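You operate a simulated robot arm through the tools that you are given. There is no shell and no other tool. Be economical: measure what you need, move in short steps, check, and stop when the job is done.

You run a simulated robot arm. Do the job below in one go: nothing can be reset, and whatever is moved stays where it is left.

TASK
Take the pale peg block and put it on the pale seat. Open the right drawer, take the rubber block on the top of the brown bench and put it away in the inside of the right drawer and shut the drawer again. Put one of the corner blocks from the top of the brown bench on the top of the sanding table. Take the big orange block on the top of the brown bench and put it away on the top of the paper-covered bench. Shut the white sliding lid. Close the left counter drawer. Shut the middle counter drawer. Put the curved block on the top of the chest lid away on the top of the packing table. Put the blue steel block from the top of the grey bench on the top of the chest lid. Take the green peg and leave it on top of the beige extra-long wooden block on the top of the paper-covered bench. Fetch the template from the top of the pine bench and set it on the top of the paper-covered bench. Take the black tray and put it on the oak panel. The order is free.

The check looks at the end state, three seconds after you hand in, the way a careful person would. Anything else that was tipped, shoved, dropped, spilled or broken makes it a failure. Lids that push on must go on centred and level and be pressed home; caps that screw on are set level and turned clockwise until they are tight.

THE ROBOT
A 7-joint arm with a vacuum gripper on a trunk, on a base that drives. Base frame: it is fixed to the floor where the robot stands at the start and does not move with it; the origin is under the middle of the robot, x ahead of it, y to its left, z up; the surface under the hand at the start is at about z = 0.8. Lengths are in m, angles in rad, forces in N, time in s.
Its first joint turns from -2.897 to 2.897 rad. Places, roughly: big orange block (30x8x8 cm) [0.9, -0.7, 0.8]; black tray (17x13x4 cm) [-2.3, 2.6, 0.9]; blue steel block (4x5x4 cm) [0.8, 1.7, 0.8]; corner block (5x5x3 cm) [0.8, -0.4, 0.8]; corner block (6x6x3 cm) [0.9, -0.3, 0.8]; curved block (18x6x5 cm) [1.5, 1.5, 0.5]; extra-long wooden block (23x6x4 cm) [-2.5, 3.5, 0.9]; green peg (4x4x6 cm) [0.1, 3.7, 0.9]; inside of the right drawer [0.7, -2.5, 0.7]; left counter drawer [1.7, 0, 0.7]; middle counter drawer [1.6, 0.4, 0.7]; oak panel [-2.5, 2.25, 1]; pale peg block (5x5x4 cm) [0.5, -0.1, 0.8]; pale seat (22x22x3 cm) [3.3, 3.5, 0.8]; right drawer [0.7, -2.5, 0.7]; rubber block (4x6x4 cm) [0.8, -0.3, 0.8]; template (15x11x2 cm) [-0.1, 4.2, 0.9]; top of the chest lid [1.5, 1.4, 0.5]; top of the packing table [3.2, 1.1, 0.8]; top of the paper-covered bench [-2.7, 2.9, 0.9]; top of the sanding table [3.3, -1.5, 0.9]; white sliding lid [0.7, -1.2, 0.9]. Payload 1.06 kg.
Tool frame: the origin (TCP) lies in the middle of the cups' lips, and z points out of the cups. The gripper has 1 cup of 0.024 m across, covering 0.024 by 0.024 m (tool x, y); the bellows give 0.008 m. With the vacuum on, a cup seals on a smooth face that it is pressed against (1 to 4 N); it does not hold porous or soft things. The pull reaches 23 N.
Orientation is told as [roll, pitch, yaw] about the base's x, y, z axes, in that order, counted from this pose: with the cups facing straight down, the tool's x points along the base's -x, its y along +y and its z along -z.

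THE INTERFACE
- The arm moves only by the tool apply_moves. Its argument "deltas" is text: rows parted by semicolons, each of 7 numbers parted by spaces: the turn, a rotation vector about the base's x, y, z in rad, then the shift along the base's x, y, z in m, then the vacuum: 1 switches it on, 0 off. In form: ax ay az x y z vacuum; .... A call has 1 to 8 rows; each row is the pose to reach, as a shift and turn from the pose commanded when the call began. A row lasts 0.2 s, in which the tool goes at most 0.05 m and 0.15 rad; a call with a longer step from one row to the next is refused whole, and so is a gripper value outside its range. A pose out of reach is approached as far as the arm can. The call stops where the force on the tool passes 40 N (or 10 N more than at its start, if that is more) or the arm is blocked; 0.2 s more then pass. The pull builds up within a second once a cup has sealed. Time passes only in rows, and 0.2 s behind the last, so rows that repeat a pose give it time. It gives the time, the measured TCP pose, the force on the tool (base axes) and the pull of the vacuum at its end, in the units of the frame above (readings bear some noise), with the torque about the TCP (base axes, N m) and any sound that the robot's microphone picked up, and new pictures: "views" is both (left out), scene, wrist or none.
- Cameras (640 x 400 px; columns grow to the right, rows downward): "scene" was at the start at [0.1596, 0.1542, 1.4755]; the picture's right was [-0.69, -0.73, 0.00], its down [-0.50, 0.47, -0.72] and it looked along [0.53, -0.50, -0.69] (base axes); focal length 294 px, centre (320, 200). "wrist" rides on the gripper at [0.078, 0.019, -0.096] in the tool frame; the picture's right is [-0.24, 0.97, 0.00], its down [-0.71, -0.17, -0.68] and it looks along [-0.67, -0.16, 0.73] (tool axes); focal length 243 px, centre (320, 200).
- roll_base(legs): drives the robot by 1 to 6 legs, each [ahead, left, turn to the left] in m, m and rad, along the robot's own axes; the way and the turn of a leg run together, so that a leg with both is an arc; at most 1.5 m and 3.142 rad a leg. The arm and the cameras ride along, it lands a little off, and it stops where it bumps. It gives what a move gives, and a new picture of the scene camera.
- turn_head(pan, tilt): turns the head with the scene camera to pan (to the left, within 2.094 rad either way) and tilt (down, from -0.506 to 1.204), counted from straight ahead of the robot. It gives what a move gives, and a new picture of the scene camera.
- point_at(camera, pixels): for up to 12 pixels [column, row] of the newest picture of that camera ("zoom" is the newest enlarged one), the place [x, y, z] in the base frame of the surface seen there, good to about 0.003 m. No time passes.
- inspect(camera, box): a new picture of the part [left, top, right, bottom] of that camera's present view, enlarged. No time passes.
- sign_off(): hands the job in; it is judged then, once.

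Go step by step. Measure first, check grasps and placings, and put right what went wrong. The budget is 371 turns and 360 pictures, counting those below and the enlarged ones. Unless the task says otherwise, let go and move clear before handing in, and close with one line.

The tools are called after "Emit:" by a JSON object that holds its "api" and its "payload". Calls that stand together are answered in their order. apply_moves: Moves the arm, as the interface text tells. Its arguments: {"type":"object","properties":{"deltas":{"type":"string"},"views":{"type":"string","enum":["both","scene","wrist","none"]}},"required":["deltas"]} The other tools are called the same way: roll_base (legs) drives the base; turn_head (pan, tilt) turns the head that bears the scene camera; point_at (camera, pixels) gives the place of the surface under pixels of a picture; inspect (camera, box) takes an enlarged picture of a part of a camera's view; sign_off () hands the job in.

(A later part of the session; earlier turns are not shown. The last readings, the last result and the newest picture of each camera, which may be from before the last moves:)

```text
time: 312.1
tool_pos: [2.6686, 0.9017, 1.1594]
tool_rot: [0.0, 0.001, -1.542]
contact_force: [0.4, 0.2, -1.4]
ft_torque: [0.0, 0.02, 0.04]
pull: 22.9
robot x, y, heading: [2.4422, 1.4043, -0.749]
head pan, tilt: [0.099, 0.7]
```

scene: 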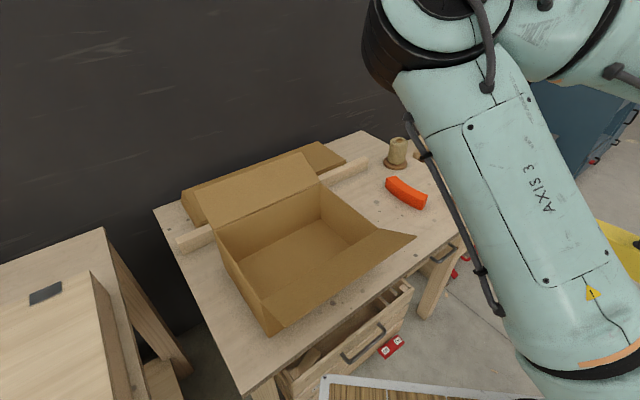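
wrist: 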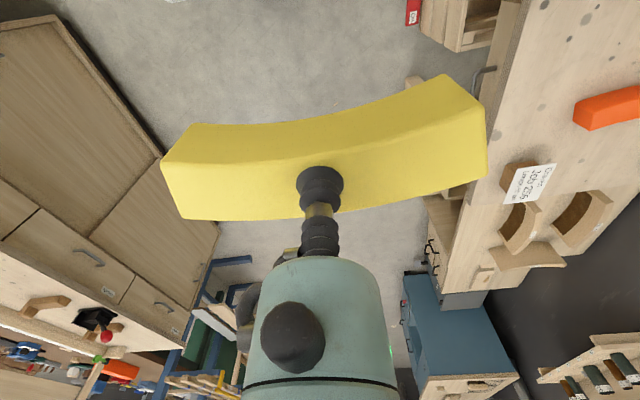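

All undisturbed. Now drive around: back north, turn to face +y, and come back south to y≈0.4.

Emit:
{"api": "roll_base", "payload": {"legs": [[-0.26, 0.2, 0], [0, 0, -0.82], [-0.95, -0.3, 0], [0, 0, 1.571], [0, 0, 1.571], [-0.2, -0.36, 0]]}}

Emit:
{"api": "roll_base", "payload": {"legs": [[-1.1, 0, 0], [-1.0, 0, 0]]}}

Emit:
{"api": "turn_head", "payload": {"pan": -0.6, "tilt": 0.7}}

```text
time: 330.9
tool_pos: [2.6568, 2.9866, 1.1586]
tool_rot: [0.0, 0.001, 0.779]
contact_force: [0.6, -1.1, -1.2]
ft_torque: [-0.01, 0.0, 0.0]
pull: 23.4
robot x, y, heading: [2.4421, 2.4808, 1.571]
head pan, tilt: [0.099, 0.7]
```

scene: 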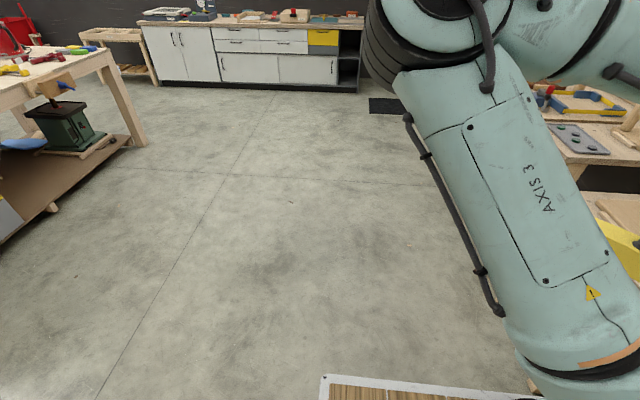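

```text
time: 341.3
tool_pos: [2.6605, 0.8976, 1.159]
tool_rot: [-0.001, 0.002, 0.791]
contact_force: [0.2, -0.2, -2.2]
ft_torque: [-0.03, -0.04, -0.02]
pull: 22.7
robot x, y, heading: [2.4536, 0.3853, 1.579]
head pan, tilt: [0.099, 0.7]
```

scene: 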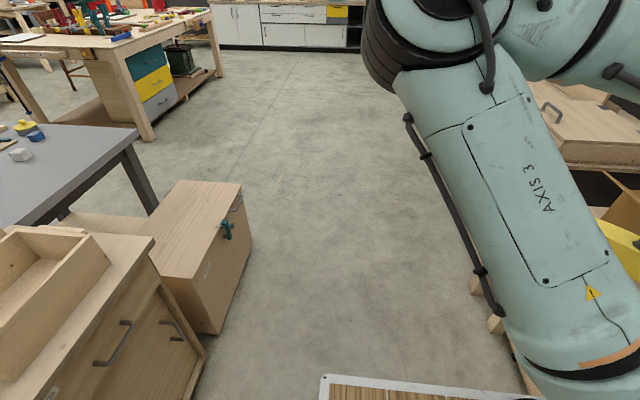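

```text
time: 342.4
tool_pos: [2.6617, 0.8968, 1.1588]
tool_rot: [-0.001, 0.002, 0.789]
contact_force: [-0.1, -0.7, -2.0]
ft_torque: [0.0, 0.01, -0.01]
pull: 23.0
robot x, y, heading: [2.4538, 0.3885, 1.583]
head pan, tilt: [-0.6, 0.7]
```

scene: 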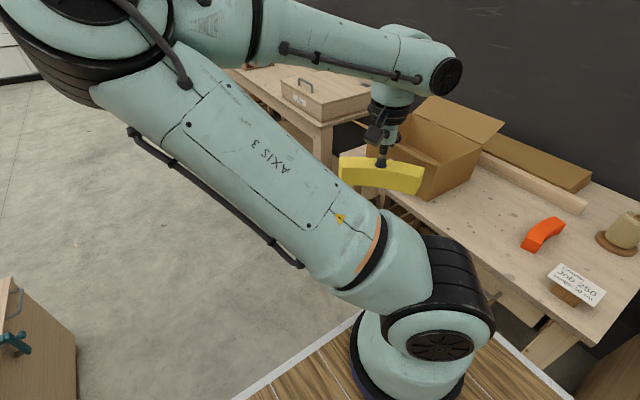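

Good view of the spot. I'll carry it over, turning it along x, then lower.

Emit:
{"api": "apply_moves", "payload": {"deltas": "0 0 0.08 0.045 -0.004 0 1; 0 0 0.16 0.09 -0.008 0 1; 0 0 0.24 0.135 -0.012 0 1; 0 0 0.32 0.18 -0.016 0 1; 0 0 0.4 0.225 -0.02 0 1; 0 0 0.48 0.27 -0.024 0 1; 0 0 0.56 0.315 -0.028 0 1; 0 0 0.64 0.36 -0.032 0 1", "views": "none"}}

Emit:
{"api": "apply_moves", "payload": {"deltas": "0 0 0.08 0.045 -0.004 0 1; 0 0 0.14 0.08 -0.006 -0.02 1; 0 0 0.14 0.08 -0.006 -0.07 1; 0 0 0.14 0.08 -0.006 -0.12 1; 0 0 0.14 0.08 -0.006 -0.17 1; 0 0 0.14 0.08 -0.006 -0.22 1; 0 0 0.14 0.08 -0.006 -0.27 1; 0 0 0.14 0.08 -0.006 -0.285 1", "views": "both"}}

```text
time: 344.2
tool_pos: [3.0199, 0.865, 1.1604]
tool_rot: [0.0, 0.001, 1.43]
contact_force: [-0.8, 0.7, -0.8]
ft_torque: [-0.01, -0.03, -0.01]
pull: 22.5
robot x, y, heading: [2.4524, 0.3873, 1.586]
head pan, tilt: [-0.6, 0.7]
```

```text
time: 346.0
tool_pos: [3.1007, 0.8591, 0.8743]
tool_rot: [0.0, 0.001, 1.568]
contact_force: [0.3, -1.0, -2.0]
ft_torque: [0.03, -0.07, -0.01]
pull: 22.9
robot x, y, heading: [2.4532, 0.3887, 1.583]
head pan, tilt: [-0.6, 0.7]
```

scene: 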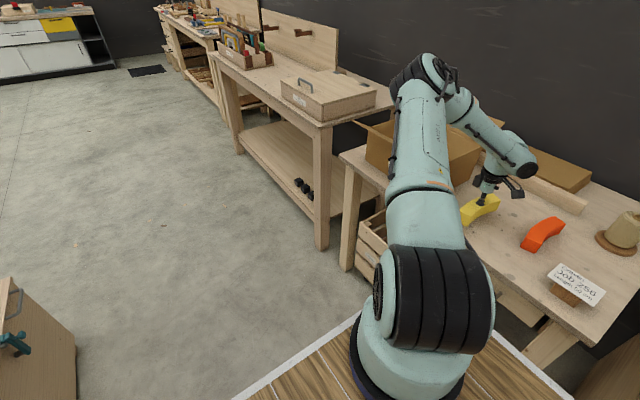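
wrist: 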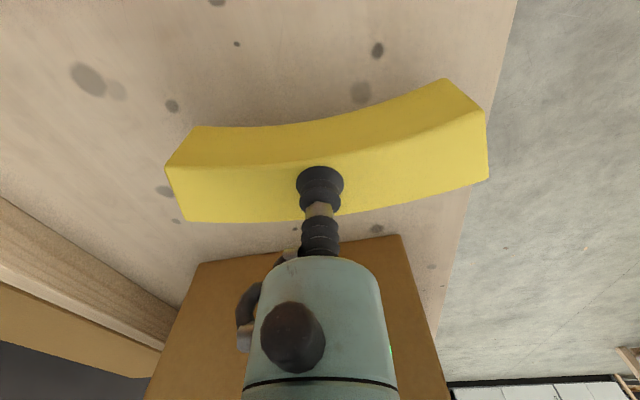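

Table edge is close to the block's end; I'll shift 3 cm further in and set it down.

Emit:
{"api": "apply_moves", "payload": {"deltas": "0 0 0 0.03 0 0 1; 0 0 0 0.03 0 -0.015 1; 0 0 0 0.03 0 -0.026 1; 0 0 0 0.03 0 -0.03 1; 0 0 0 0.03 0 -0.03 0; 0 0 0 0.03 0 -0.03 0; 0 0 0 0.03 0 -0.03 0; 0 0 0 0.03 0 -0.02 0", "views": "none"}}

Emit:
{"api": "apply_moves", "payload": {"deltas": "0 0 0 0 0 0.05 0; 0 0 0 0 0 0.1 0; 0 0 0 0 0 0.15 0; 0 0 0 0 0 0.2 0; 0 0 0 0 0 0.25 0; 0 0 0 -0.03 0 0.28 0", "views": "both"}}

```text
time: 347.8
tool_pos: [3.1306, 0.8587, 0.855]
tool_rot: [0.0, 0.0, 1.57]
contact_force: [0.3, -0.6, 1.0]
ft_torque: [0.0, 0.02, 0.03]
pull: 0.1
robot x, y, heading: [2.4538, 0.3882, 1.586]
head pan, tilt: [-0.6, 0.7]
```

```text
time: 349.2
tool_pos: [3.1019, 0.8571, 1.134]
tool_rot: [0.002, 0.001, 1.568]
contact_force: [0.6, -0.3, -0.4]
ft_torque: [-0.02, 0.03, 0.0]
pull: 0.1
robot x, y, heading: [2.4547, 0.3888, 1.579]
head pan, tilt: [-0.6, 0.7]
```

scene: 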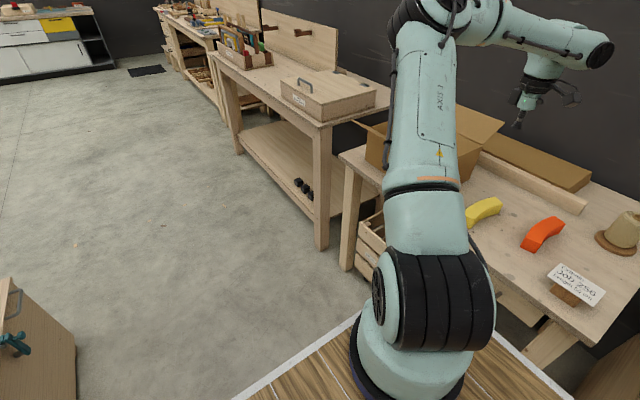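
wrist: 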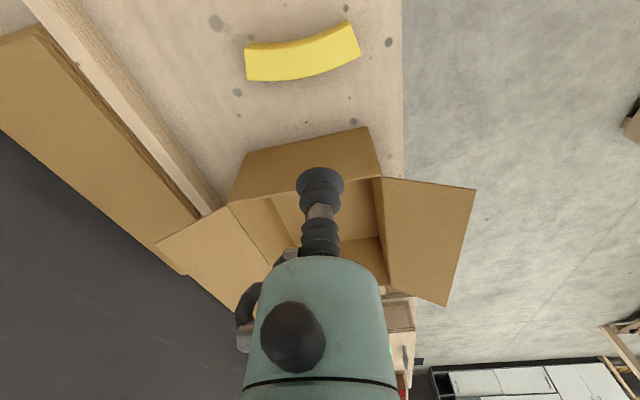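

The yellow curved block sits on the packing table. Next the blue block: retract the arm to the front and drive round to the north end of the grey bench.

Emit:
{"api": "apply_moves", "payload": {"deltas": "0 0 0 -0.048 0.005 0 0; 0 0 0 -0.096 0.01 0 0; 0 0 0 -0.144 0.015 0 0; 0 0 0 -0.192 0.02 0 0; 0 0 0 -0.24 0.03 0 0; 0 0 0 -0.288 0.04 0 0; 0 0 0 -0.336 0.05 0 0; 0 0 0 -0.384 0.06 0 0", "views": "none"}}

Emit:
{"api": "roll_base", "payload": {"legs": [[1.2, 0, 0], [1.2, 0.1, 0], [0, 0, 1.571], [1.4, 0, 0], [0, 0, 1.571]]}}

Emit:
{"api": "turn_head", "payload": {"pan": -0.1, "tilt": 0.7}}

```text
time: 351.0
tool_pos: [2.7174, 0.9169, 1.1332]
tool_rot: [-0.001, 0.001, 1.566]
contact_force: [0.3, 0.2, -0.5]
ft_torque: [-0.02, 0.04, -0.02]
pull: 0.0
robot x, y, heading: [2.4498, 0.3858, 1.58]
head pan, tilt: [-0.6, 0.7]
```

```text
time: 377.1
tool_pos: [0.6453, 2.2248, 1.1341]
tool_rot: [-0.001, 0.003, -1.568]
contact_force: [0.3, -0.6, 0.4]
ft_torque: [-0.01, 0.01, 0.0]
pull: 0.1
robot x, y, heading: [0.9059, 2.7623, -1.562]
head pan, tilt: [-0.6, 0.7]
```

scene: 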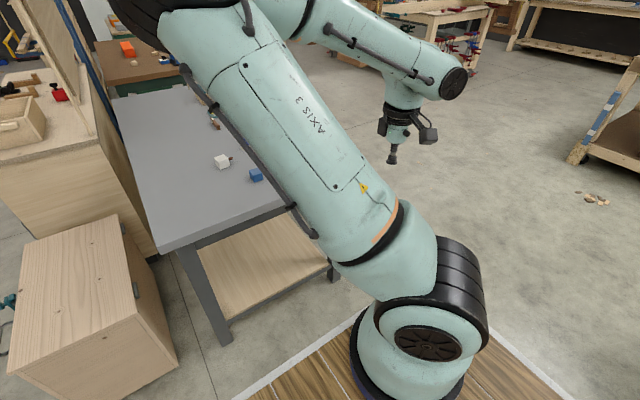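

```text
time: 378.0
tool_pos: [0.645, 2.2247, 1.1352]
tool_rot: [0.0, 0.001, -1.568]
contact_force: [0.2, 0.4, 0.2]
ft_torque: [0.01, 0.0, -0.01]
pull: 0.1
robot x, y, heading: [0.911, 2.7526, -1.553]
head pan, tilt: [-0.099, 0.7]
```

scene: 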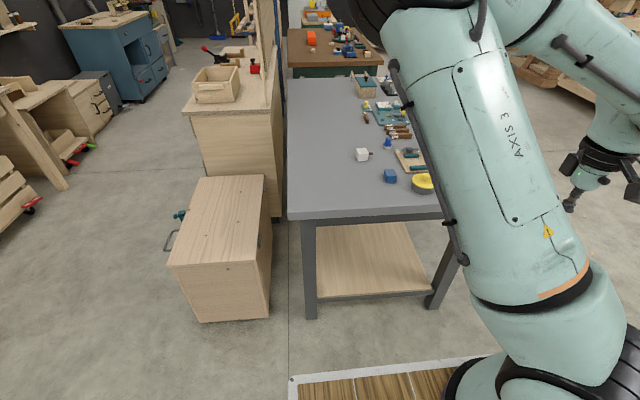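

Emit:
{"api": "inspect", "payload": {"camera": "scene", "box": [330, 80, 450, 215]}}

Emit:
{"api": "point_at", "payload": {"camera": "scene", "pixels": [[390, 173], [388, 143], [363, 152], [420, 180], [290, 215], [440, 210], [392, 180], [390, 170]]}}

```text
2.96 times, centred on (390, 148) of scene
```

zoom: 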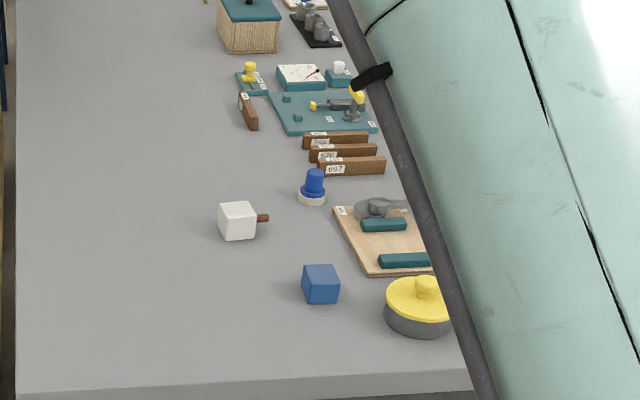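

```text
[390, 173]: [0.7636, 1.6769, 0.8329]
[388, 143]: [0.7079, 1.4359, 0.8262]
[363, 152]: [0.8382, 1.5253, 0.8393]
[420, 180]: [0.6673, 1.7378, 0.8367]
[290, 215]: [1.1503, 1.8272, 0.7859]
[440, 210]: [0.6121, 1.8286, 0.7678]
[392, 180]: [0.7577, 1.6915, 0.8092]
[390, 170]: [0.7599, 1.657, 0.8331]
```

Blue steel block top centre ≈ (0.762,1.672,0.833). I'll drive 0.35 m ahead and pick it.

Emit:
{"api": "roll_base", "payload": {"legs": [[0.35, 0, -0.015]]}}

Emit:
{"api": "inspect", "payload": {"camera": "scene", "box": [330, 130, 470, 230]}}

```text
time: 380.2
tool_pos: [0.642, 1.8808, 1.135]
tool_rot: [0.001, 0.002, -1.582]
contact_force: [0.4, -0.4, -0.3]
ft_torque: [0.01, -0.01, -0.01]
pull: 0.1
robot x, y, heading: [0.9115, 2.4076, -1.567]
head pan, tilt: [-0.099, 0.7]
```

scene: 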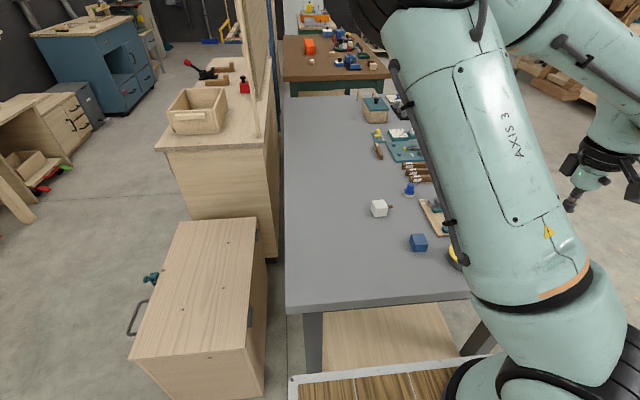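

```text
4.00 times, centred on (400, 180) of scene
```

zoom: 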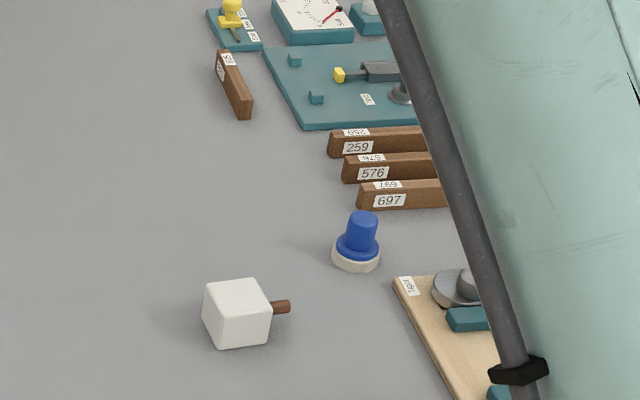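

Emit:
{"api": "point_at", "payload": {"camera": "scene", "pixels": [[418, 237], [412, 235], [424, 235], [418, 240]]}}

```text
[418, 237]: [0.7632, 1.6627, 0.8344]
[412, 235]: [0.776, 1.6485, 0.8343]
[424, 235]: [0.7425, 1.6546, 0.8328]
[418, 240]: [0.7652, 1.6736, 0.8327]
```

Emit:
{"api": "apply_moves", "payload": {"deltas": "0 0 0 0.024 -0.043 0 0; 0 0 0 0.048 -0.086 0 0; 0 0 0 0.072 -0.129 0 0; 0 0 0 0.096 -0.171 0 0; 0 0 0 0.12 -0.213 0 0; 0 0 0 0.12 -0.213 -0.05 0; 0 0 0 0.12 -0.213 -0.1 0; 0 0 0 0.12 -0.213 -0.15 0", "views": "none"}}

Emit:
{"api": "apply_moves", "payload": {"deltas": "0 0 0 0 0 -0.05 0; 0 0 0 0 0 -0.1 0; 0 0 0 0 0 -0.13 1; 0 0 0 0 0 -0.13 1", "views": "wrist"}}

```text
time: 382.0
tool_pos: [0.7621, 1.6696, 0.9845]
tool_rot: [0.0, 0.001, -1.582]
contact_force: [-0.6, -0.3, 0.4]
ft_torque: [-0.01, 0.02, -0.03]
pull: 0.0
robot x, y, heading: [0.9124, 2.4106, -1.575]
head pan, tilt: [-0.099, 0.7]
```

```text
time: 383.0
tool_pos: [0.7597, 1.6692, 0.8554]
tool_rot: [0.0, -0.001, -1.585]
contact_force: [-0.4, -0.7, 1.2]
ft_torque: [0.0, 0.03, 0.0]
pull: 0.0
robot x, y, heading: [0.9122, 2.4117, -1.571]
head pan, tilt: [-0.099, 0.7]
```

wrist: 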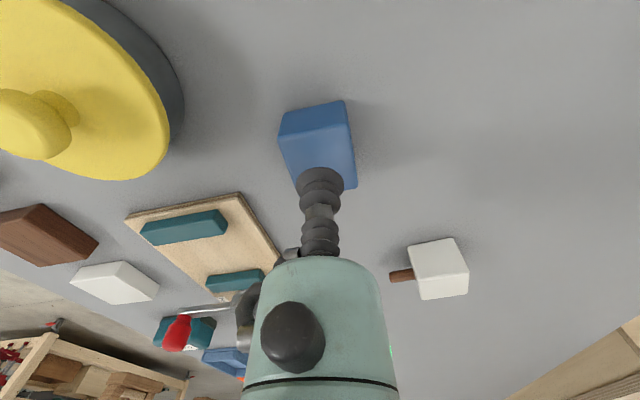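

Emit:
{"api": "apply_moves", "payload": {"deltas": "0 0 0 0 0.0 -0.015 1; 0 0 0 0 0 -0.022 1; 0 0 0 0 0 -0.024 1; 0 0 0 0 0 -0.024 1; 0 0 0 0 0 -0.024 1; 0 0 0 0 0 -0.024 1", "views": "wrist"}}

```text
time: 384.4
tool_pos: [0.7614, 1.6691, 0.8298]
tool_rot: [0.002, -0.001, -1.581]
contact_force: [0.5, -0.1, 5.2]
ft_torque: [0.02, 0.0, -0.02]
pull: 23.3
robot x, y, heading: [0.9129, 2.4072, -1.573]
head pan, tilt: [-0.099, 0.7]
```

wrist: 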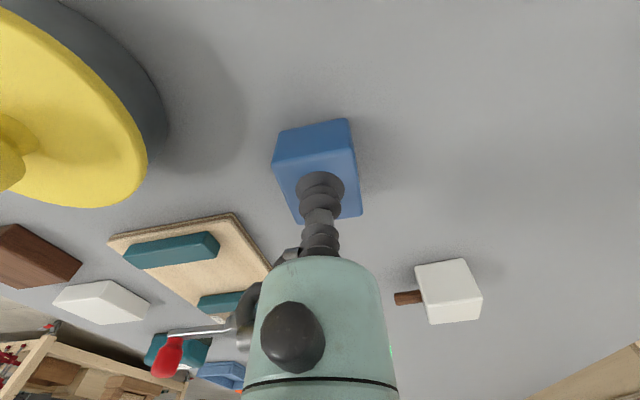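

Sealed. Lift, retract a bit, strafe over to the chest.

Emit:
{"api": "apply_moves", "payload": {"deltas": "0 0 0 0 0 0.04 1; 0 0 0 0 0 0.09 1; 0 0 0 0 0 0.14 1; 0 0 0 0 0 0.19 1; 0 0 0 0 0.02 0.23 1; 0 0 0 0.01 0.06 0.25 1; 0 0 0 0.02 0.1 0.26 1; 0 0 0 0.03 0.14 0.26 1", "views": "none"}}

Emit:
{"api": "roll_base", "payload": {"legs": [[0, 0.6, 0], [0.18, 0, 0]]}}

Emit:
{"api": "turn_head", "payload": {"pan": -0.4, "tilt": 1.0}}

```text
time: 386.2
tool_pos: [0.7899, 1.8067, 1.0909]
tool_rot: [-0.003, 0.001, -1.585]
contact_force: [0.4, 0.2, -3.9]
ft_torque: [0.03, -0.03, -0.01]
pull: 22.1
robot x, y, heading: [0.9147, 2.4075, -1.571]
head pan, tilt: [-0.099, 0.7]
```

```text
time: 390.7
tool_pos: [1.3871, 1.6265, 1.0904]
tool_rot: [0.0, 0.001, -1.591]
contact_force: [-1.0, -0.5, -4.0]
ft_torque: [0.02, 0.0, -0.01]
pull: 22.5
robot x, y, heading: [1.5114, 2.2262, -1.574]
head pan, tilt: [-0.099, 0.7]
```

scene: 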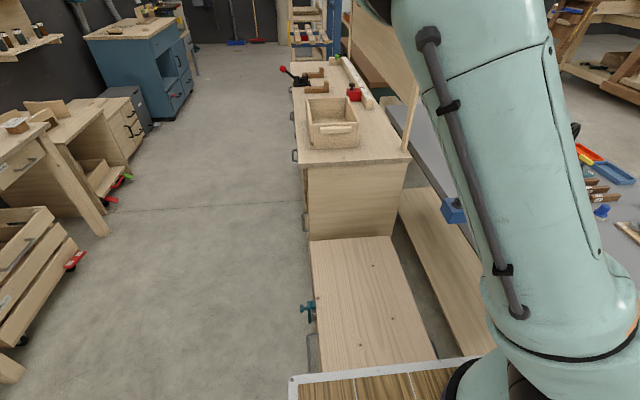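

```text
time: 391.5
tool_pos: [1.3865, 1.6271, 1.0898]
tool_rot: [0.0, 0.002, -1.587]
contact_force: [-1.2, -0.2, -4.2]
ft_torque: [0.02, 0.0, -0.03]
pull: 23.0
robot x, y, heading: [1.5089, 2.2266, -1.576]
head pan, tilt: [-0.4, 1.0]
```

scene: 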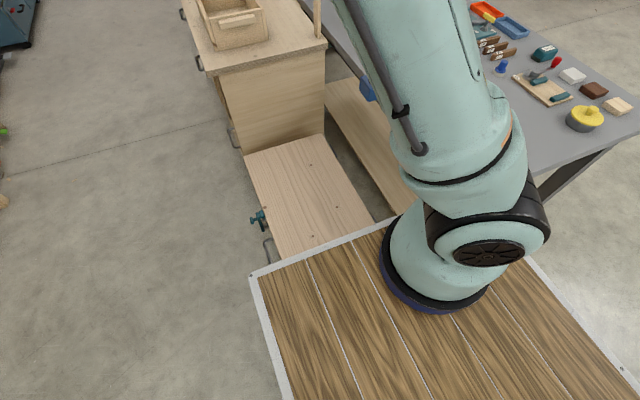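

I'll move over (1.49,1.60) and lower to the lid.

Emit:
{"api": "apply_moves", "payload": {"deltas": "0 0 0 0.045 -0.01 0 1; 0 0 0 0.09 -0.02 0 1; 0 0 0 0.103 -0.025 -0.045 1; 0 0 0 0.103 -0.025 -0.09 1; 0 0 0 0.103 -0.025 -0.135 1; 0 0 0 0.103 -0.025 -0.18 1; 0 0 0 0.103 -0.025 -0.23 1; 0 0 0 0.103 -0.025 -0.28 1", "views": "none"}}

Emit:
{"api": "apply_moves", "payload": {"deltas": "0 0 0 0 0 -0.05 1; 0 0 0 0 0 -0.1 1; 0 0 0 0 0 -0.15 1; 0 0 0 0 0 -0.2 1; 0 0 0 0 0 -0.235 1; 0 0 0 0 0 -0.25 1; 0 0 0 0 0 -0.25 1", "views": "both"}}

```text
time: 393.3
tool_pos: [1.4894, 1.6023, 0.8104]
tool_rot: [0.0, 0.001, -1.59]
contact_force: [-0.2, -0.4, -3.9]
ft_torque: [-0.03, 0.0, 0.02]
pull: 23.1
robot x, y, heading: [1.511, 2.2286, -1.58]
head pan, tilt: [-0.4, 1.0]
```

```text
time: 394.9
tool_pos: [1.4908, 1.6013, 0.5612]
tool_rot: [0.0, 0.0, -1.589]
contact_force: [0.2, -0.2, -4.9]
ft_torque: [0.03, 0.02, 0.0]
pull: 22.6
robot x, y, heading: [1.5076, 2.2279, -1.578]
head pan, tilt: [-0.4, 1.0]
```

scene: 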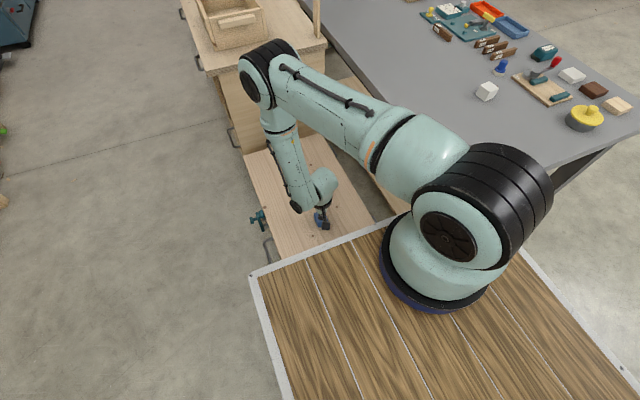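
wrist: 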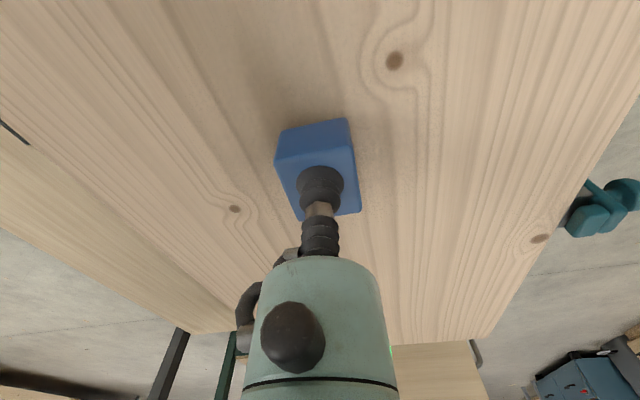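

Emit:
{"api": "apply_moves", "payload": {"deltas": "0 0 0 0 0 -0.006 1; 0 0 0 0 0 -0.01 1; 0 0 0 0 0 -0.01 0; 0 0 0 0 0 -0.01 0; 0 0 0 0 0 -0.01 0; 0 0 0 0 0 0 0; 0 0 0 0 0 0.05 0; 0 0 0 0 0 0.1 0", "views": "wrist"}}

Emit:
{"api": "apply_moves", "payload": {"deltas": "0 0 0 0 0 0.05 0; 0 0 0 0 0 0.1 0; 0 0 0 0 0 0.15 0; 0 0 0 0 0 0.2 0; 0 0 0 0 0 0.25 0; 0 0 0 0 0 0.3 0; 0 0 0 0 0 0.35 0; 0 0 0 0 0 0.4 0", "views": "scene"}}

```text
time: 396.7
tool_pos: [1.4909, 1.6008, 0.6619]
tool_rot: [-0.001, 0.001, -1.588]
contact_force: [-0.5, 0.5, 0.3]
ft_torque: [0.0, -0.01, 0.01]
pull: 0.0
robot x, y, heading: [1.5092, 2.2247, -1.57]
head pan, tilt: [-0.4, 1.0]
```

wrist: 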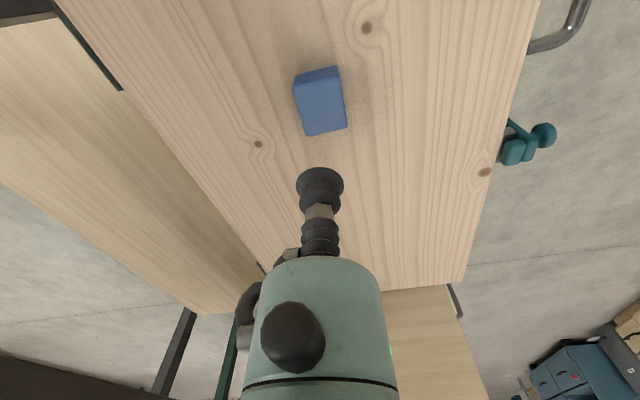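

```text
time: 398.5
tool_pos: [1.4906, 1.6018, 1.0612]
tool_rot: [0.0, 0.002, -1.588]
contact_force: [-0.1, -0.6, -0.8]
ft_torque: [0.02, 0.04, 0.0]
pull: 0.1
robot x, y, heading: [1.5119, 2.2303, -1.575]
head pan, tilt: [-0.4, 1.0]
```

scene: 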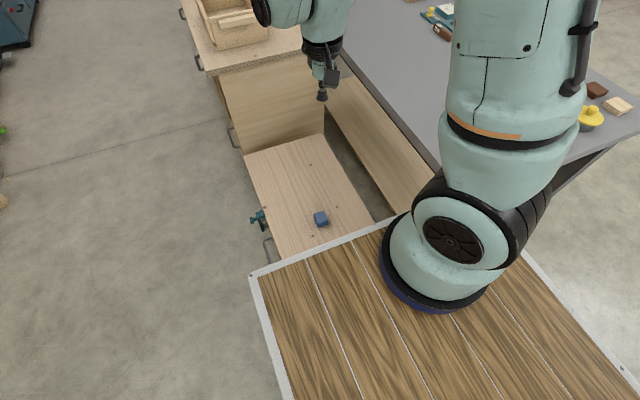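

Blue block is on the chest lid. Now I'll back off and turn toward the pine bench to look at the peg and template.

Emit:
{"api": "roll_base", "payload": {"legs": [[-0.5, 0, 0], [0, 0, -1.571], [1.0, 0, 0], [0, 0, -1.571]]}}

Emit:
{"api": "turn_head", "payload": {"pan": 0.1, "tilt": 0.6}}

Emit:
{"api": "turn_head", "payload": {"pan": 1.2, "tilt": 0.4}}

```text
time: 411.5
tool_pos: [-0.0966, 2.8753, 1.0615]
tool_rot: [0.001, 0.0, 2.829]
contact_force: [0.6, 0.4, 0.6]
ft_torque: [0.0, -0.01, 0.03]
pull: 0.2
robot x, y, heading: [0.4946, 2.6707, 2.839]
head pan, tilt: [-0.4, 1.0]
stopped in leg 4: the robot was blocked; the commanded pose is now the measured one
```

scene: 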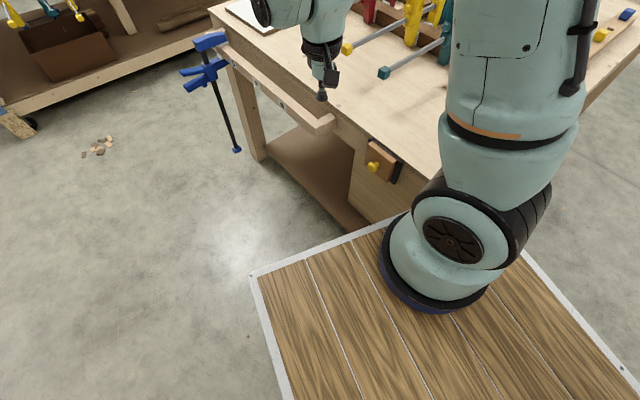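

```text
time: 412.4
tool_pos: [-0.0956, 2.8758, 1.061]
tool_rot: [-0.001, 0.001, 2.825]
contact_force: [1.1, 0.0, 0.1]
ft_torque: [-0.01, -0.01, 0.03]
pull: 0.1
robot x, y, heading: [0.4989, 2.6704, 2.839]
head pan, tilt: [0.099, 0.6]
```

scene: 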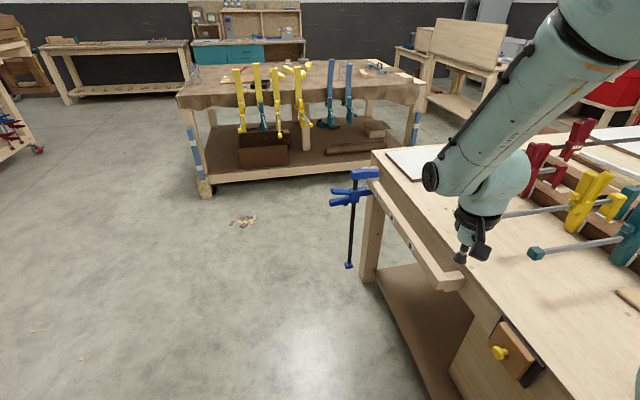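

```text
time: 413.8
tool_pos: [-0.095, 2.8746, 1.0616]
tool_rot: [-0.001, -0.001, 2.824]
contact_force: [0.1, 0.3, 0.4]
ft_torque: [0.01, 0.02, 0.0]
pull: 0.0
robot x, y, heading: [0.4959, 2.6727, 2.838]
head pan, tilt: [1.201, 0.4]
```

scene: 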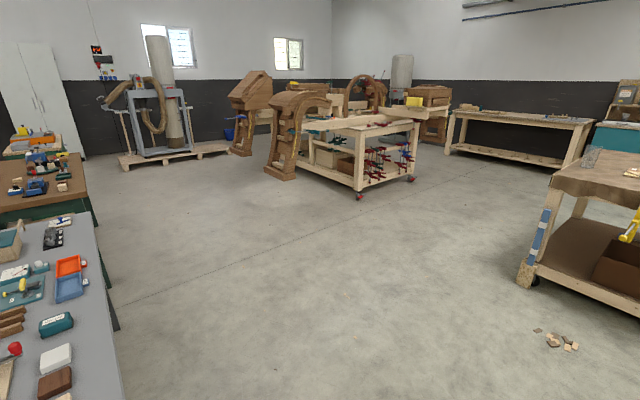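

The base bumped the pine bench while turning. I'll look at the bench on my right and measure its outline.

Emit:
{"api": "turn_head", "payload": {"pan": -0.7, "tilt": 0.7}}

Emit:
{"api": "turn_head", "payload": {"pan": -1.7, "tilt": 0.7}}

```text
time: 415.6
tool_pos: [-0.096, 2.8755, 1.0609]
tool_rot: [0.001, -0.001, 2.826]
contact_force: [-0.2, 0.1, 0.6]
ft_torque: [-0.01, 0.02, 0.0]
pull: 0.1
robot x, y, heading: [0.4965, 2.6719, 2.839]
head pan, tilt: [-0.7, 0.7]
```

scene: 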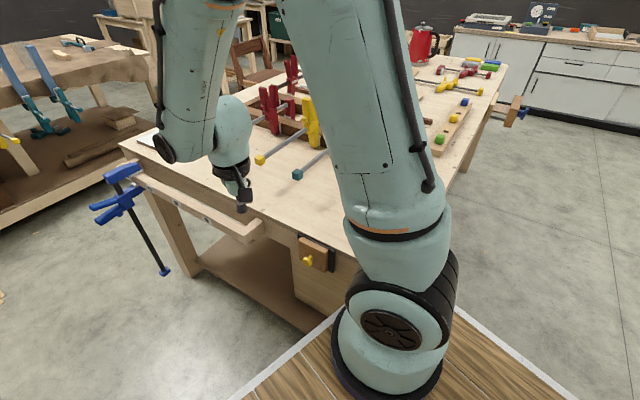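

```text
time: 416.9
tool_pos: [-0.097, 2.8756, 1.0616]
tool_rot: [-0.002, 0.001, 2.826]
contact_force: [-0.7, 0.7, 0.2]
ft_torque: [-0.02, -0.02, 0.03]
pull: 0.1
robot x, y, heading: [0.4979, 2.6717, 2.839]
head pan, tilt: [-1.7, 0.7]
```

scene: 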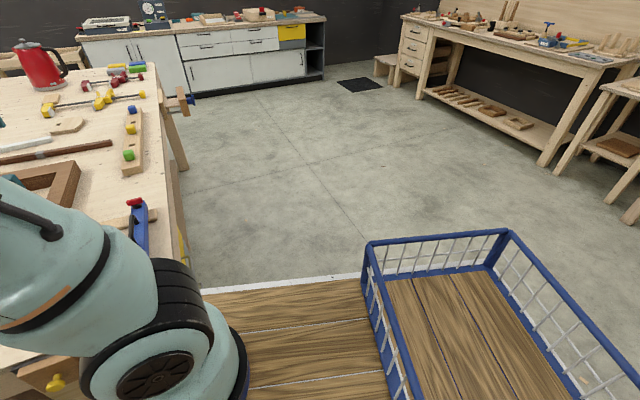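

Emit:
{"api": "point_at", "payload": {"camera": "scene", "pixels": [[128, 154], [130, 128], [132, 112], [155, 66], [180, 340], [70, 125], [40, 380], [140, 215], [166, 180]]}}

Emit:
{"api": "inspect", "payload": {"camera": "scene", "box": [0, 30, 220, 250]}}

```text
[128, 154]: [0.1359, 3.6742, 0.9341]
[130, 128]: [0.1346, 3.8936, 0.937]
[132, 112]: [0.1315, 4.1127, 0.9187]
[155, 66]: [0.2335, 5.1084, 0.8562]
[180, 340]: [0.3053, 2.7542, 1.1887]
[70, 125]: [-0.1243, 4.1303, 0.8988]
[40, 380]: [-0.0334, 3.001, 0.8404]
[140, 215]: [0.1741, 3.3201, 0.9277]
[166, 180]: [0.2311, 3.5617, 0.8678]
```

```text
1.82 times, centred on (110, 140) of scene
```

zoom: 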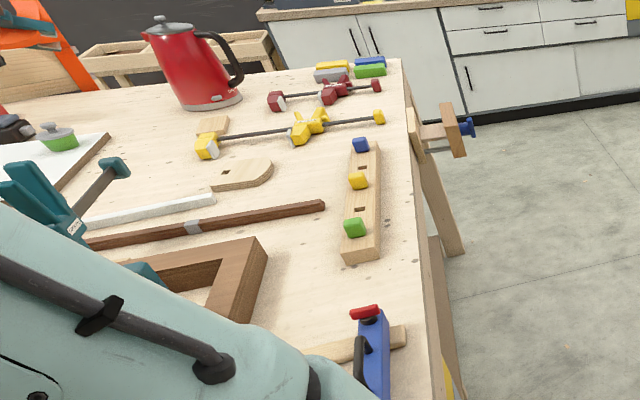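

The green peg stands in the strip at (0.136,3.674, top 0.934); the template is the holed plate near (−0.1,4.15). I'll back away and come at the bench from its east side, facing west.

Emit:
{"api": "roll_base", "payload": {"legs": [[0, 0.25, 0], [0, 0, 0.3], [-0.85, 0, 0], [0, 1.35, 0]]}}

```text
time: 426.6
tool_pos: [0.6365, 2.0782, 1.0622]
tool_rot: [0.0, 0.001, 3.121]
contact_force: [-0.6, -1.0, -0.8]
ft_torque: [0.02, -0.04, -0.04]
pull: 0.1
robot x, y, heading: [1.261, 2.0582, 3.136]
head pan, tilt: [-1.7, 0.7]
stopped in leg 4: the robot was blocked; the commanded pose is now the measured one
```

scene: 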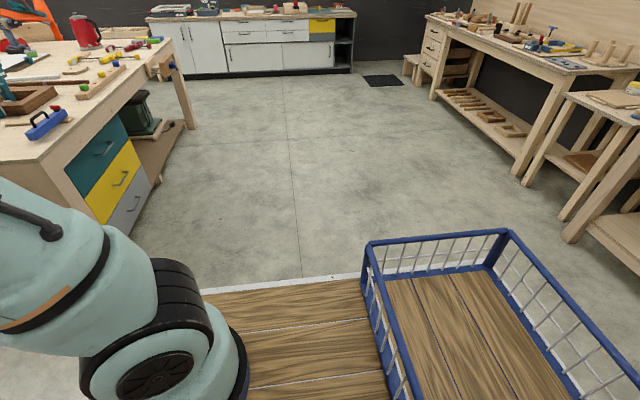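

I strafed the wrong way and touched the grey bench side. I'll check for harm there.

Emit:
{"api": "turn_head", "payload": {"pan": 1.4, "tilt": 0.8}}

Emit:
{"api": "turn_head", "payload": {"pan": 2.09, "tilt": 1.0}}

```text
time: 429.2
tool_pos: [0.6371, 2.0804, 1.0614]
tool_rot: [0.0, 0.0, 3.121]
contact_force: [0.6, 0.5, 1.0]
ft_torque: [-0.02, -0.02, -0.05]
pull: 0.1
robot x, y, heading: [1.2644, 2.059, 3.13]
head pan, tilt: [1.4, 0.799]
```

scene: 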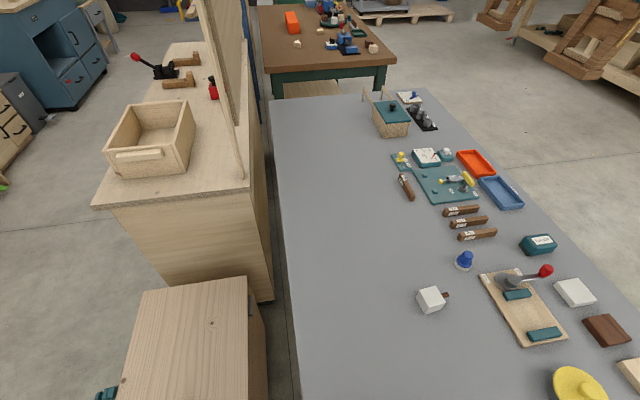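

```text
time: 430.3
tool_pos: [0.6367, 2.0787, 1.0617]
tool_rot: [0.0, -0.001, 3.12]
contact_force: [-0.5, -0.1, -0.5]
ft_torque: [-0.01, 0.02, 0.02]
pull: 0.0
robot x, y, heading: [1.2647, 2.0534, 3.136]
head pan, tilt: [2.089, 1.0]
```

scene: 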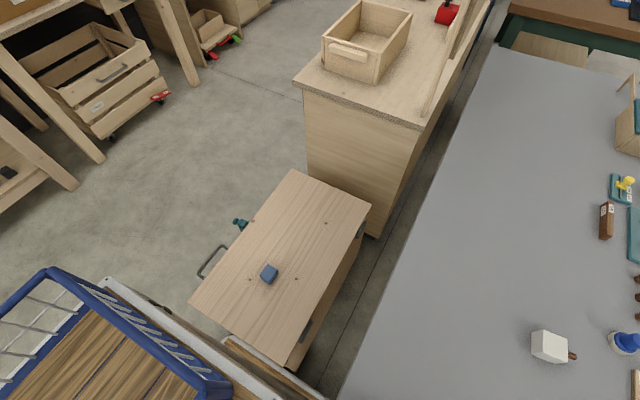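

No harm; the blue block still sits on the lid. Now strafe right (north) to the pine bench's east side.

Emit:
{"api": "roll_base", "payload": {"legs": [[0, -0.9, 0], [0, -0.85, 0], [0.45, 0, 0]]}}

Emit:
{"api": "turn_head", "payload": {"pan": 0.0, "tilt": 0.75}}

```text
time: 441.5
tool_pos: [0.1977, 3.8287, 1.0616]
tool_rot: [0.0, 0.0, 3.124]
contact_force: [-0.5, -0.9, -0.3]
ft_torque: [0.02, 0.04, 0.01]
pull: 0.1
robot x, y, heading: [0.8227, 3.8111, 3.137]
head pan, tilt: [2.089, 1.0]
```

scene: 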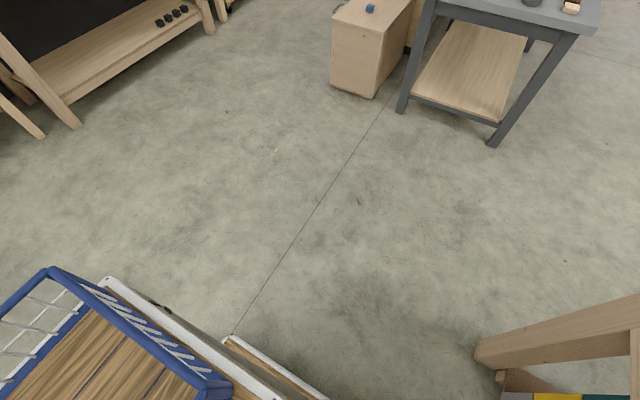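

```text
time: 443.5
tool_pos: [0.1971, 3.8288, 1.0615]
tool_rot: [0.0, -0.001, 3.125]
contact_force: [1.5, -0.3, -0.9]
ft_torque: [0.01, 0.04, 0.03]
pull: 0.0
robot x, y, heading: [0.8257, 3.807, 3.137]
head pan, tilt: [0.0, 0.75]
```

scene: 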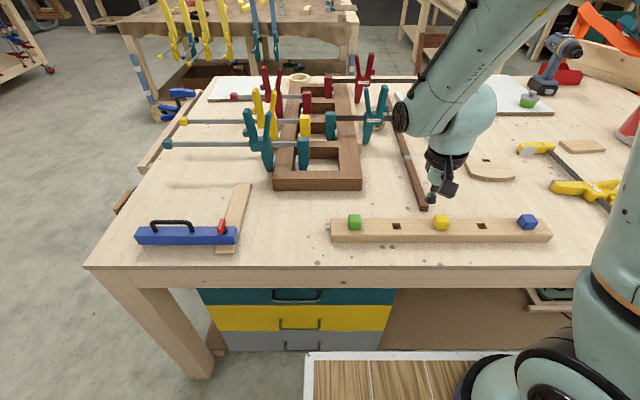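

Emit:
{"api": "inspect", "payload": {"camera": "scene", "box": [320, 120, 620, 260]}}

Emit:
{"api": "point_at", "payload": {"camera": "scene", "pixels": [[490, 172], [505, 170], [475, 175], [580, 147], [354, 218], [354, 226], [300, 200], [510, 178], [90, 265], [352, 215]]}}

```text
2.13 times, centred on (470, 190) of scene
```

zoom: 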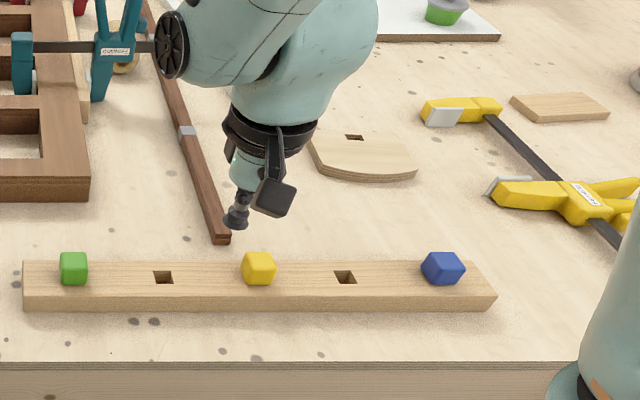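

```text
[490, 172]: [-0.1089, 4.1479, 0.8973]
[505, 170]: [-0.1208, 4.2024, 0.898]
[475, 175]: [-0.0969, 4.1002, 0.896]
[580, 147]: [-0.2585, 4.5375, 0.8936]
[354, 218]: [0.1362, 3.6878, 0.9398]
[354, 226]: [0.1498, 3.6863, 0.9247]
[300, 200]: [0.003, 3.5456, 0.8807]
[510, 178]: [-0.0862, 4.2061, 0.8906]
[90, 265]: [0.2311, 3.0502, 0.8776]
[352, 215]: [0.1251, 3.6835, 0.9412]
```

Green peg top centre ≈ (0.134,3.687,0.940). I'll move over it and pick it.

Emit:
{"api": "apply_moves", "payload": {"deltas": "0 0 0 -0.02 -0.045 0 0; 0 0 0 -0.04 -0.09 0 0; 0 0 0 -0.063 -0.131 0 0; 0 0 0 -0.063 -0.142 -0.03 0; 0 0 0 -0.063 -0.142 -0.07 0; 0 0 0 -0.063 -0.142 -0.1 1; 0 0 0 -0.063 -0.142 -0.1 1", "views": "both"}}

```text
time: 445.1
tool_pos: [0.1339, 3.6876, 0.9605]
tool_rot: [0.0, 0.0, 3.124]
contact_force: [-0.1, -0.9, -0.6]
ft_torque: [-0.03, 0.01, 0.01]
pull: 0.0
robot x, y, heading: [0.8181, 3.8086, 3.137]
head pan, tilt: [0.0, 0.75]
```

scene: 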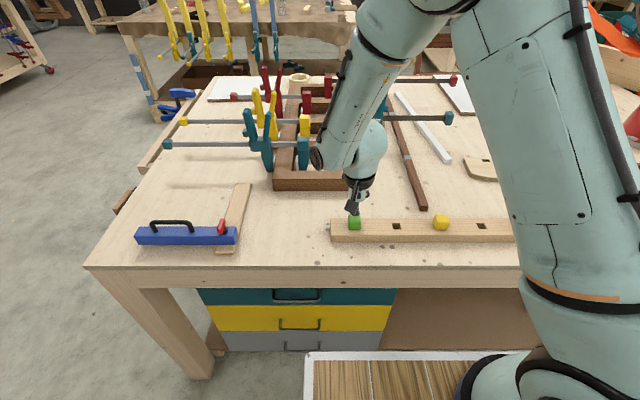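
wrist: 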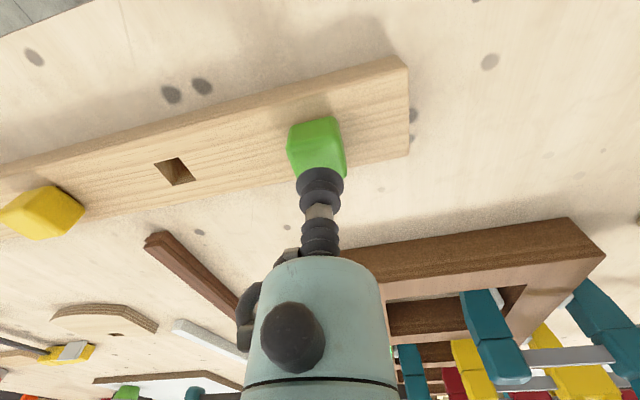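

Emit:
{"api": "apply_moves", "payload": {"deltas": "0 0 0 0 0 -0.012 1; 0 0 0 0 0 -0.02 1; 0 0 0 0 0 -0.023 1; 0 0 0 0 0 -0.023 1; 0 0 0 0 0 -0.023 1; 0 0 0 0 0 -0.023 1", "views": "wrist"}}

```text
time: 446.5
tool_pos: [0.1347, 3.6864, 0.9377]
tool_rot: [-0.001, -0.001, 3.124]
contact_force: [0.3, -1.9, 8.1]
ft_torque: [-0.06, 0.03, -0.01]
pull: 22.7
robot x, y, heading: [0.8228, 3.8076, 3.141]
head pan, tilt: [0.0, 0.75]
```

wrist: 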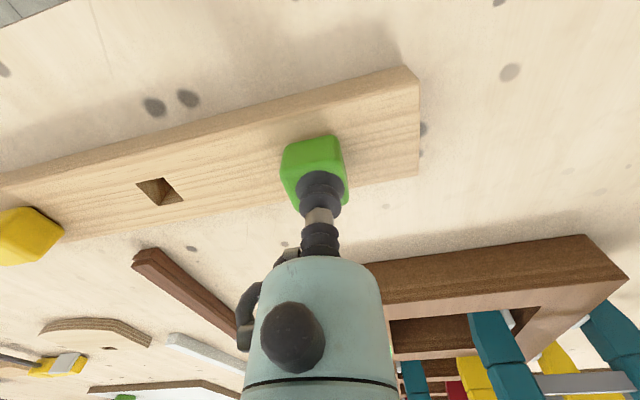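

Sealed. Pull straight up slowly, then look.

Emit:
{"api": "apply_moves", "payload": {"deltas": "0 0 0 0 0 0.01 1; 0 0 0 0 0 0.02 1; 0 0 0 0 0 0.035 1; 0 0 0 0 0 0.06 1; 0 0 0 0 0 0.1 1; 0 0 0 0 0 0.14 1; 0 0 0 0 0 0.18 1; 0 0 0 0 0 0.2 1", "views": "both"}}

Emit:
{"api": "inspect", "payload": {"camera": "scene", "box": [320, 90, 480, 250]}}

```text
time: 448.3
tool_pos: [0.1327, 3.6867, 1.1384]
tool_rot: [0.0, 0.001, 3.124]
contact_force: [0.1, -0.7, -0.9]
ft_torque: [0.02, 0.0, 0.0]
pull: 23.3
robot x, y, heading: [0.8267, 3.8083, 3.137]
head pan, tilt: [0.0, 0.75]
```

scene: 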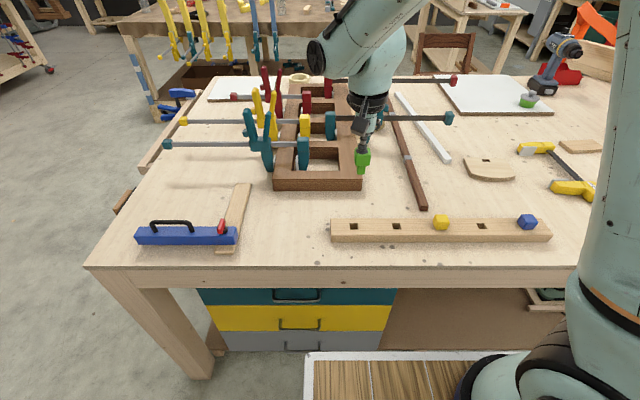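
wrist: 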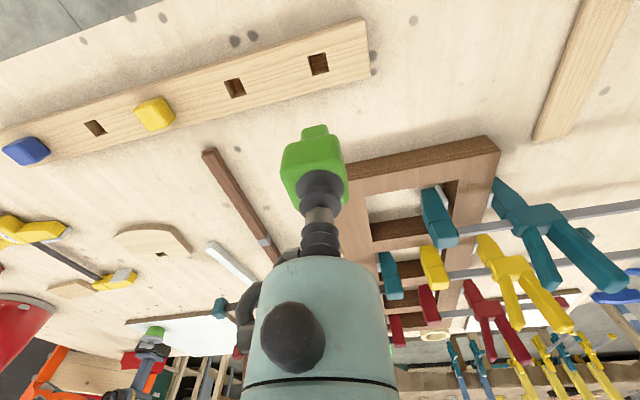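

```text
2.50 times, centred on (400, 170) of scene
```

zoom: 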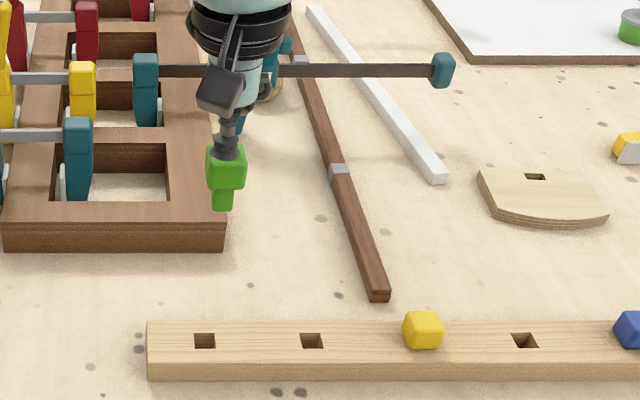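

The peg (head with shank) is out cleanly. Retract and drive to the paper-covered bench.

Emit:
{"api": "apply_moves", "payload": {"deltas": "0 0 0 0.045 0.01 0 1; 0 0 0 0.09 0.02 0 1; 0 0 0 0.13 0.03 0 1", "views": "none"}}

Emit:
{"api": "roll_base", "payload": {"legs": [[-0.45, 0, 0], [0, 1.5, 0], [1.4, 0, 0], [1.2, 0, 0]]}}

Emit:
{"api": "turn_head", "payload": {"pan": 0.0, "tilt": 0.6}}

```text
time: 449.1
tool_pos: [0.263, 3.7166, 1.139]
tool_rot: [0.0, 0.0, 3.124]
contact_force: [0.0, -0.1, -0.5]
ft_torque: [0.04, -0.01, -0.01]
pull: 23.2
robot x, y, heading: [0.8235, 3.8087, 3.138]
head pan, tilt: [0.0, 0.75]
```

```text
time: 471.1
tool_pos: [-1.8884, 2.261, 1.1387]
tool_rot: [-0.001, 0.001, 3.101]
contact_force: [0.4, 0.8, 0.2]
ft_torque: [0.03, 0.02, -0.04]
pull: 23.1
robot x, y, heading: [-1.3234, 2.3439, 3.115]
head pan, tilt: [0.0, 0.75]
```

scene: 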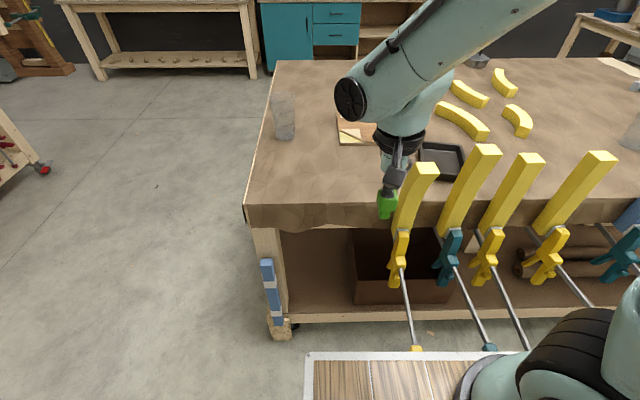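

```text
time: 471.8
tool_pos: [-1.8883, 2.2605, 1.1389]
tool_rot: [0.0, -0.001, 3.101]
contact_force: [-0.7, -0.5, -0.9]
ft_torque: [-0.01, 0.0, -0.01]
pull: 22.6
robot x, y, heading: [-1.3265, 2.3409, 3.116]
head pan, tilt: [0.0, 0.6]
```

scene: 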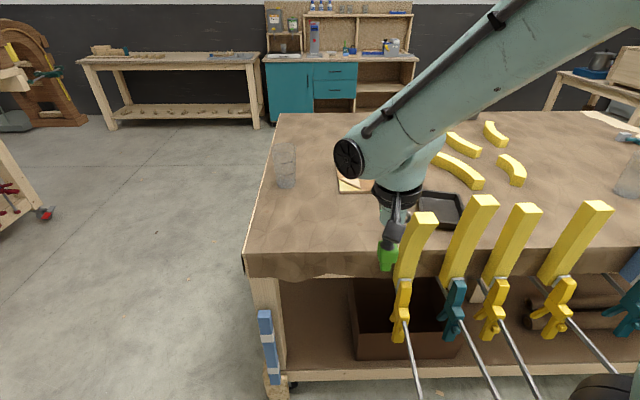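

Emit:
{"api": "point_at", "payload": {"camera": "scene", "pixels": [[425, 215], [483, 200], [525, 207], [600, 207], [440, 210], [355, 185], [285, 150], [248, 255], [400, 330], [420, 395], [620, 315], [470, 172]]}}

Emit:
{"api": "turn_head", "payload": {"pan": -0.75, "tilt": 0.6}}

```text
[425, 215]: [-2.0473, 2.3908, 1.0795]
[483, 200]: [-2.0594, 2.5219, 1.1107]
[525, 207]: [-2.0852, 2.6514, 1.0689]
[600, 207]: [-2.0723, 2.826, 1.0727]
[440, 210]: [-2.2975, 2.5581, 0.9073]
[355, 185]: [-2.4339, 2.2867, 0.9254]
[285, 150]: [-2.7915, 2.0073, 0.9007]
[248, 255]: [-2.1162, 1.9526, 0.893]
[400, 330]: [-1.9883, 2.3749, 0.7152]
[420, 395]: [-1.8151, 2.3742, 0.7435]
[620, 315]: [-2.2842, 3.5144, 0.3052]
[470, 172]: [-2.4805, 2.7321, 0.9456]
```

```text
time: 472.9
tool_pos: [-1.8882, 2.2603, 1.1403]
tool_rot: [0.0, 0.0, 3.101]
contact_force: [0.3, -0.9, -1.0]
ft_torque: [-0.02, 0.01, 0.05]
pull: 23.0
robot x, y, heading: [-1.3281, 2.342, 3.119]
head pan, tilt: [-0.75, 0.6]
```

scene: 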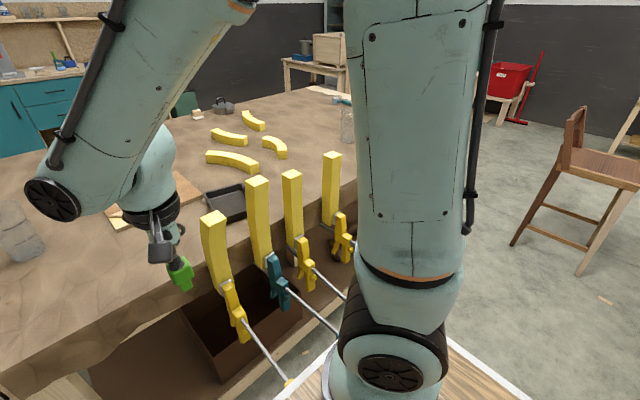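

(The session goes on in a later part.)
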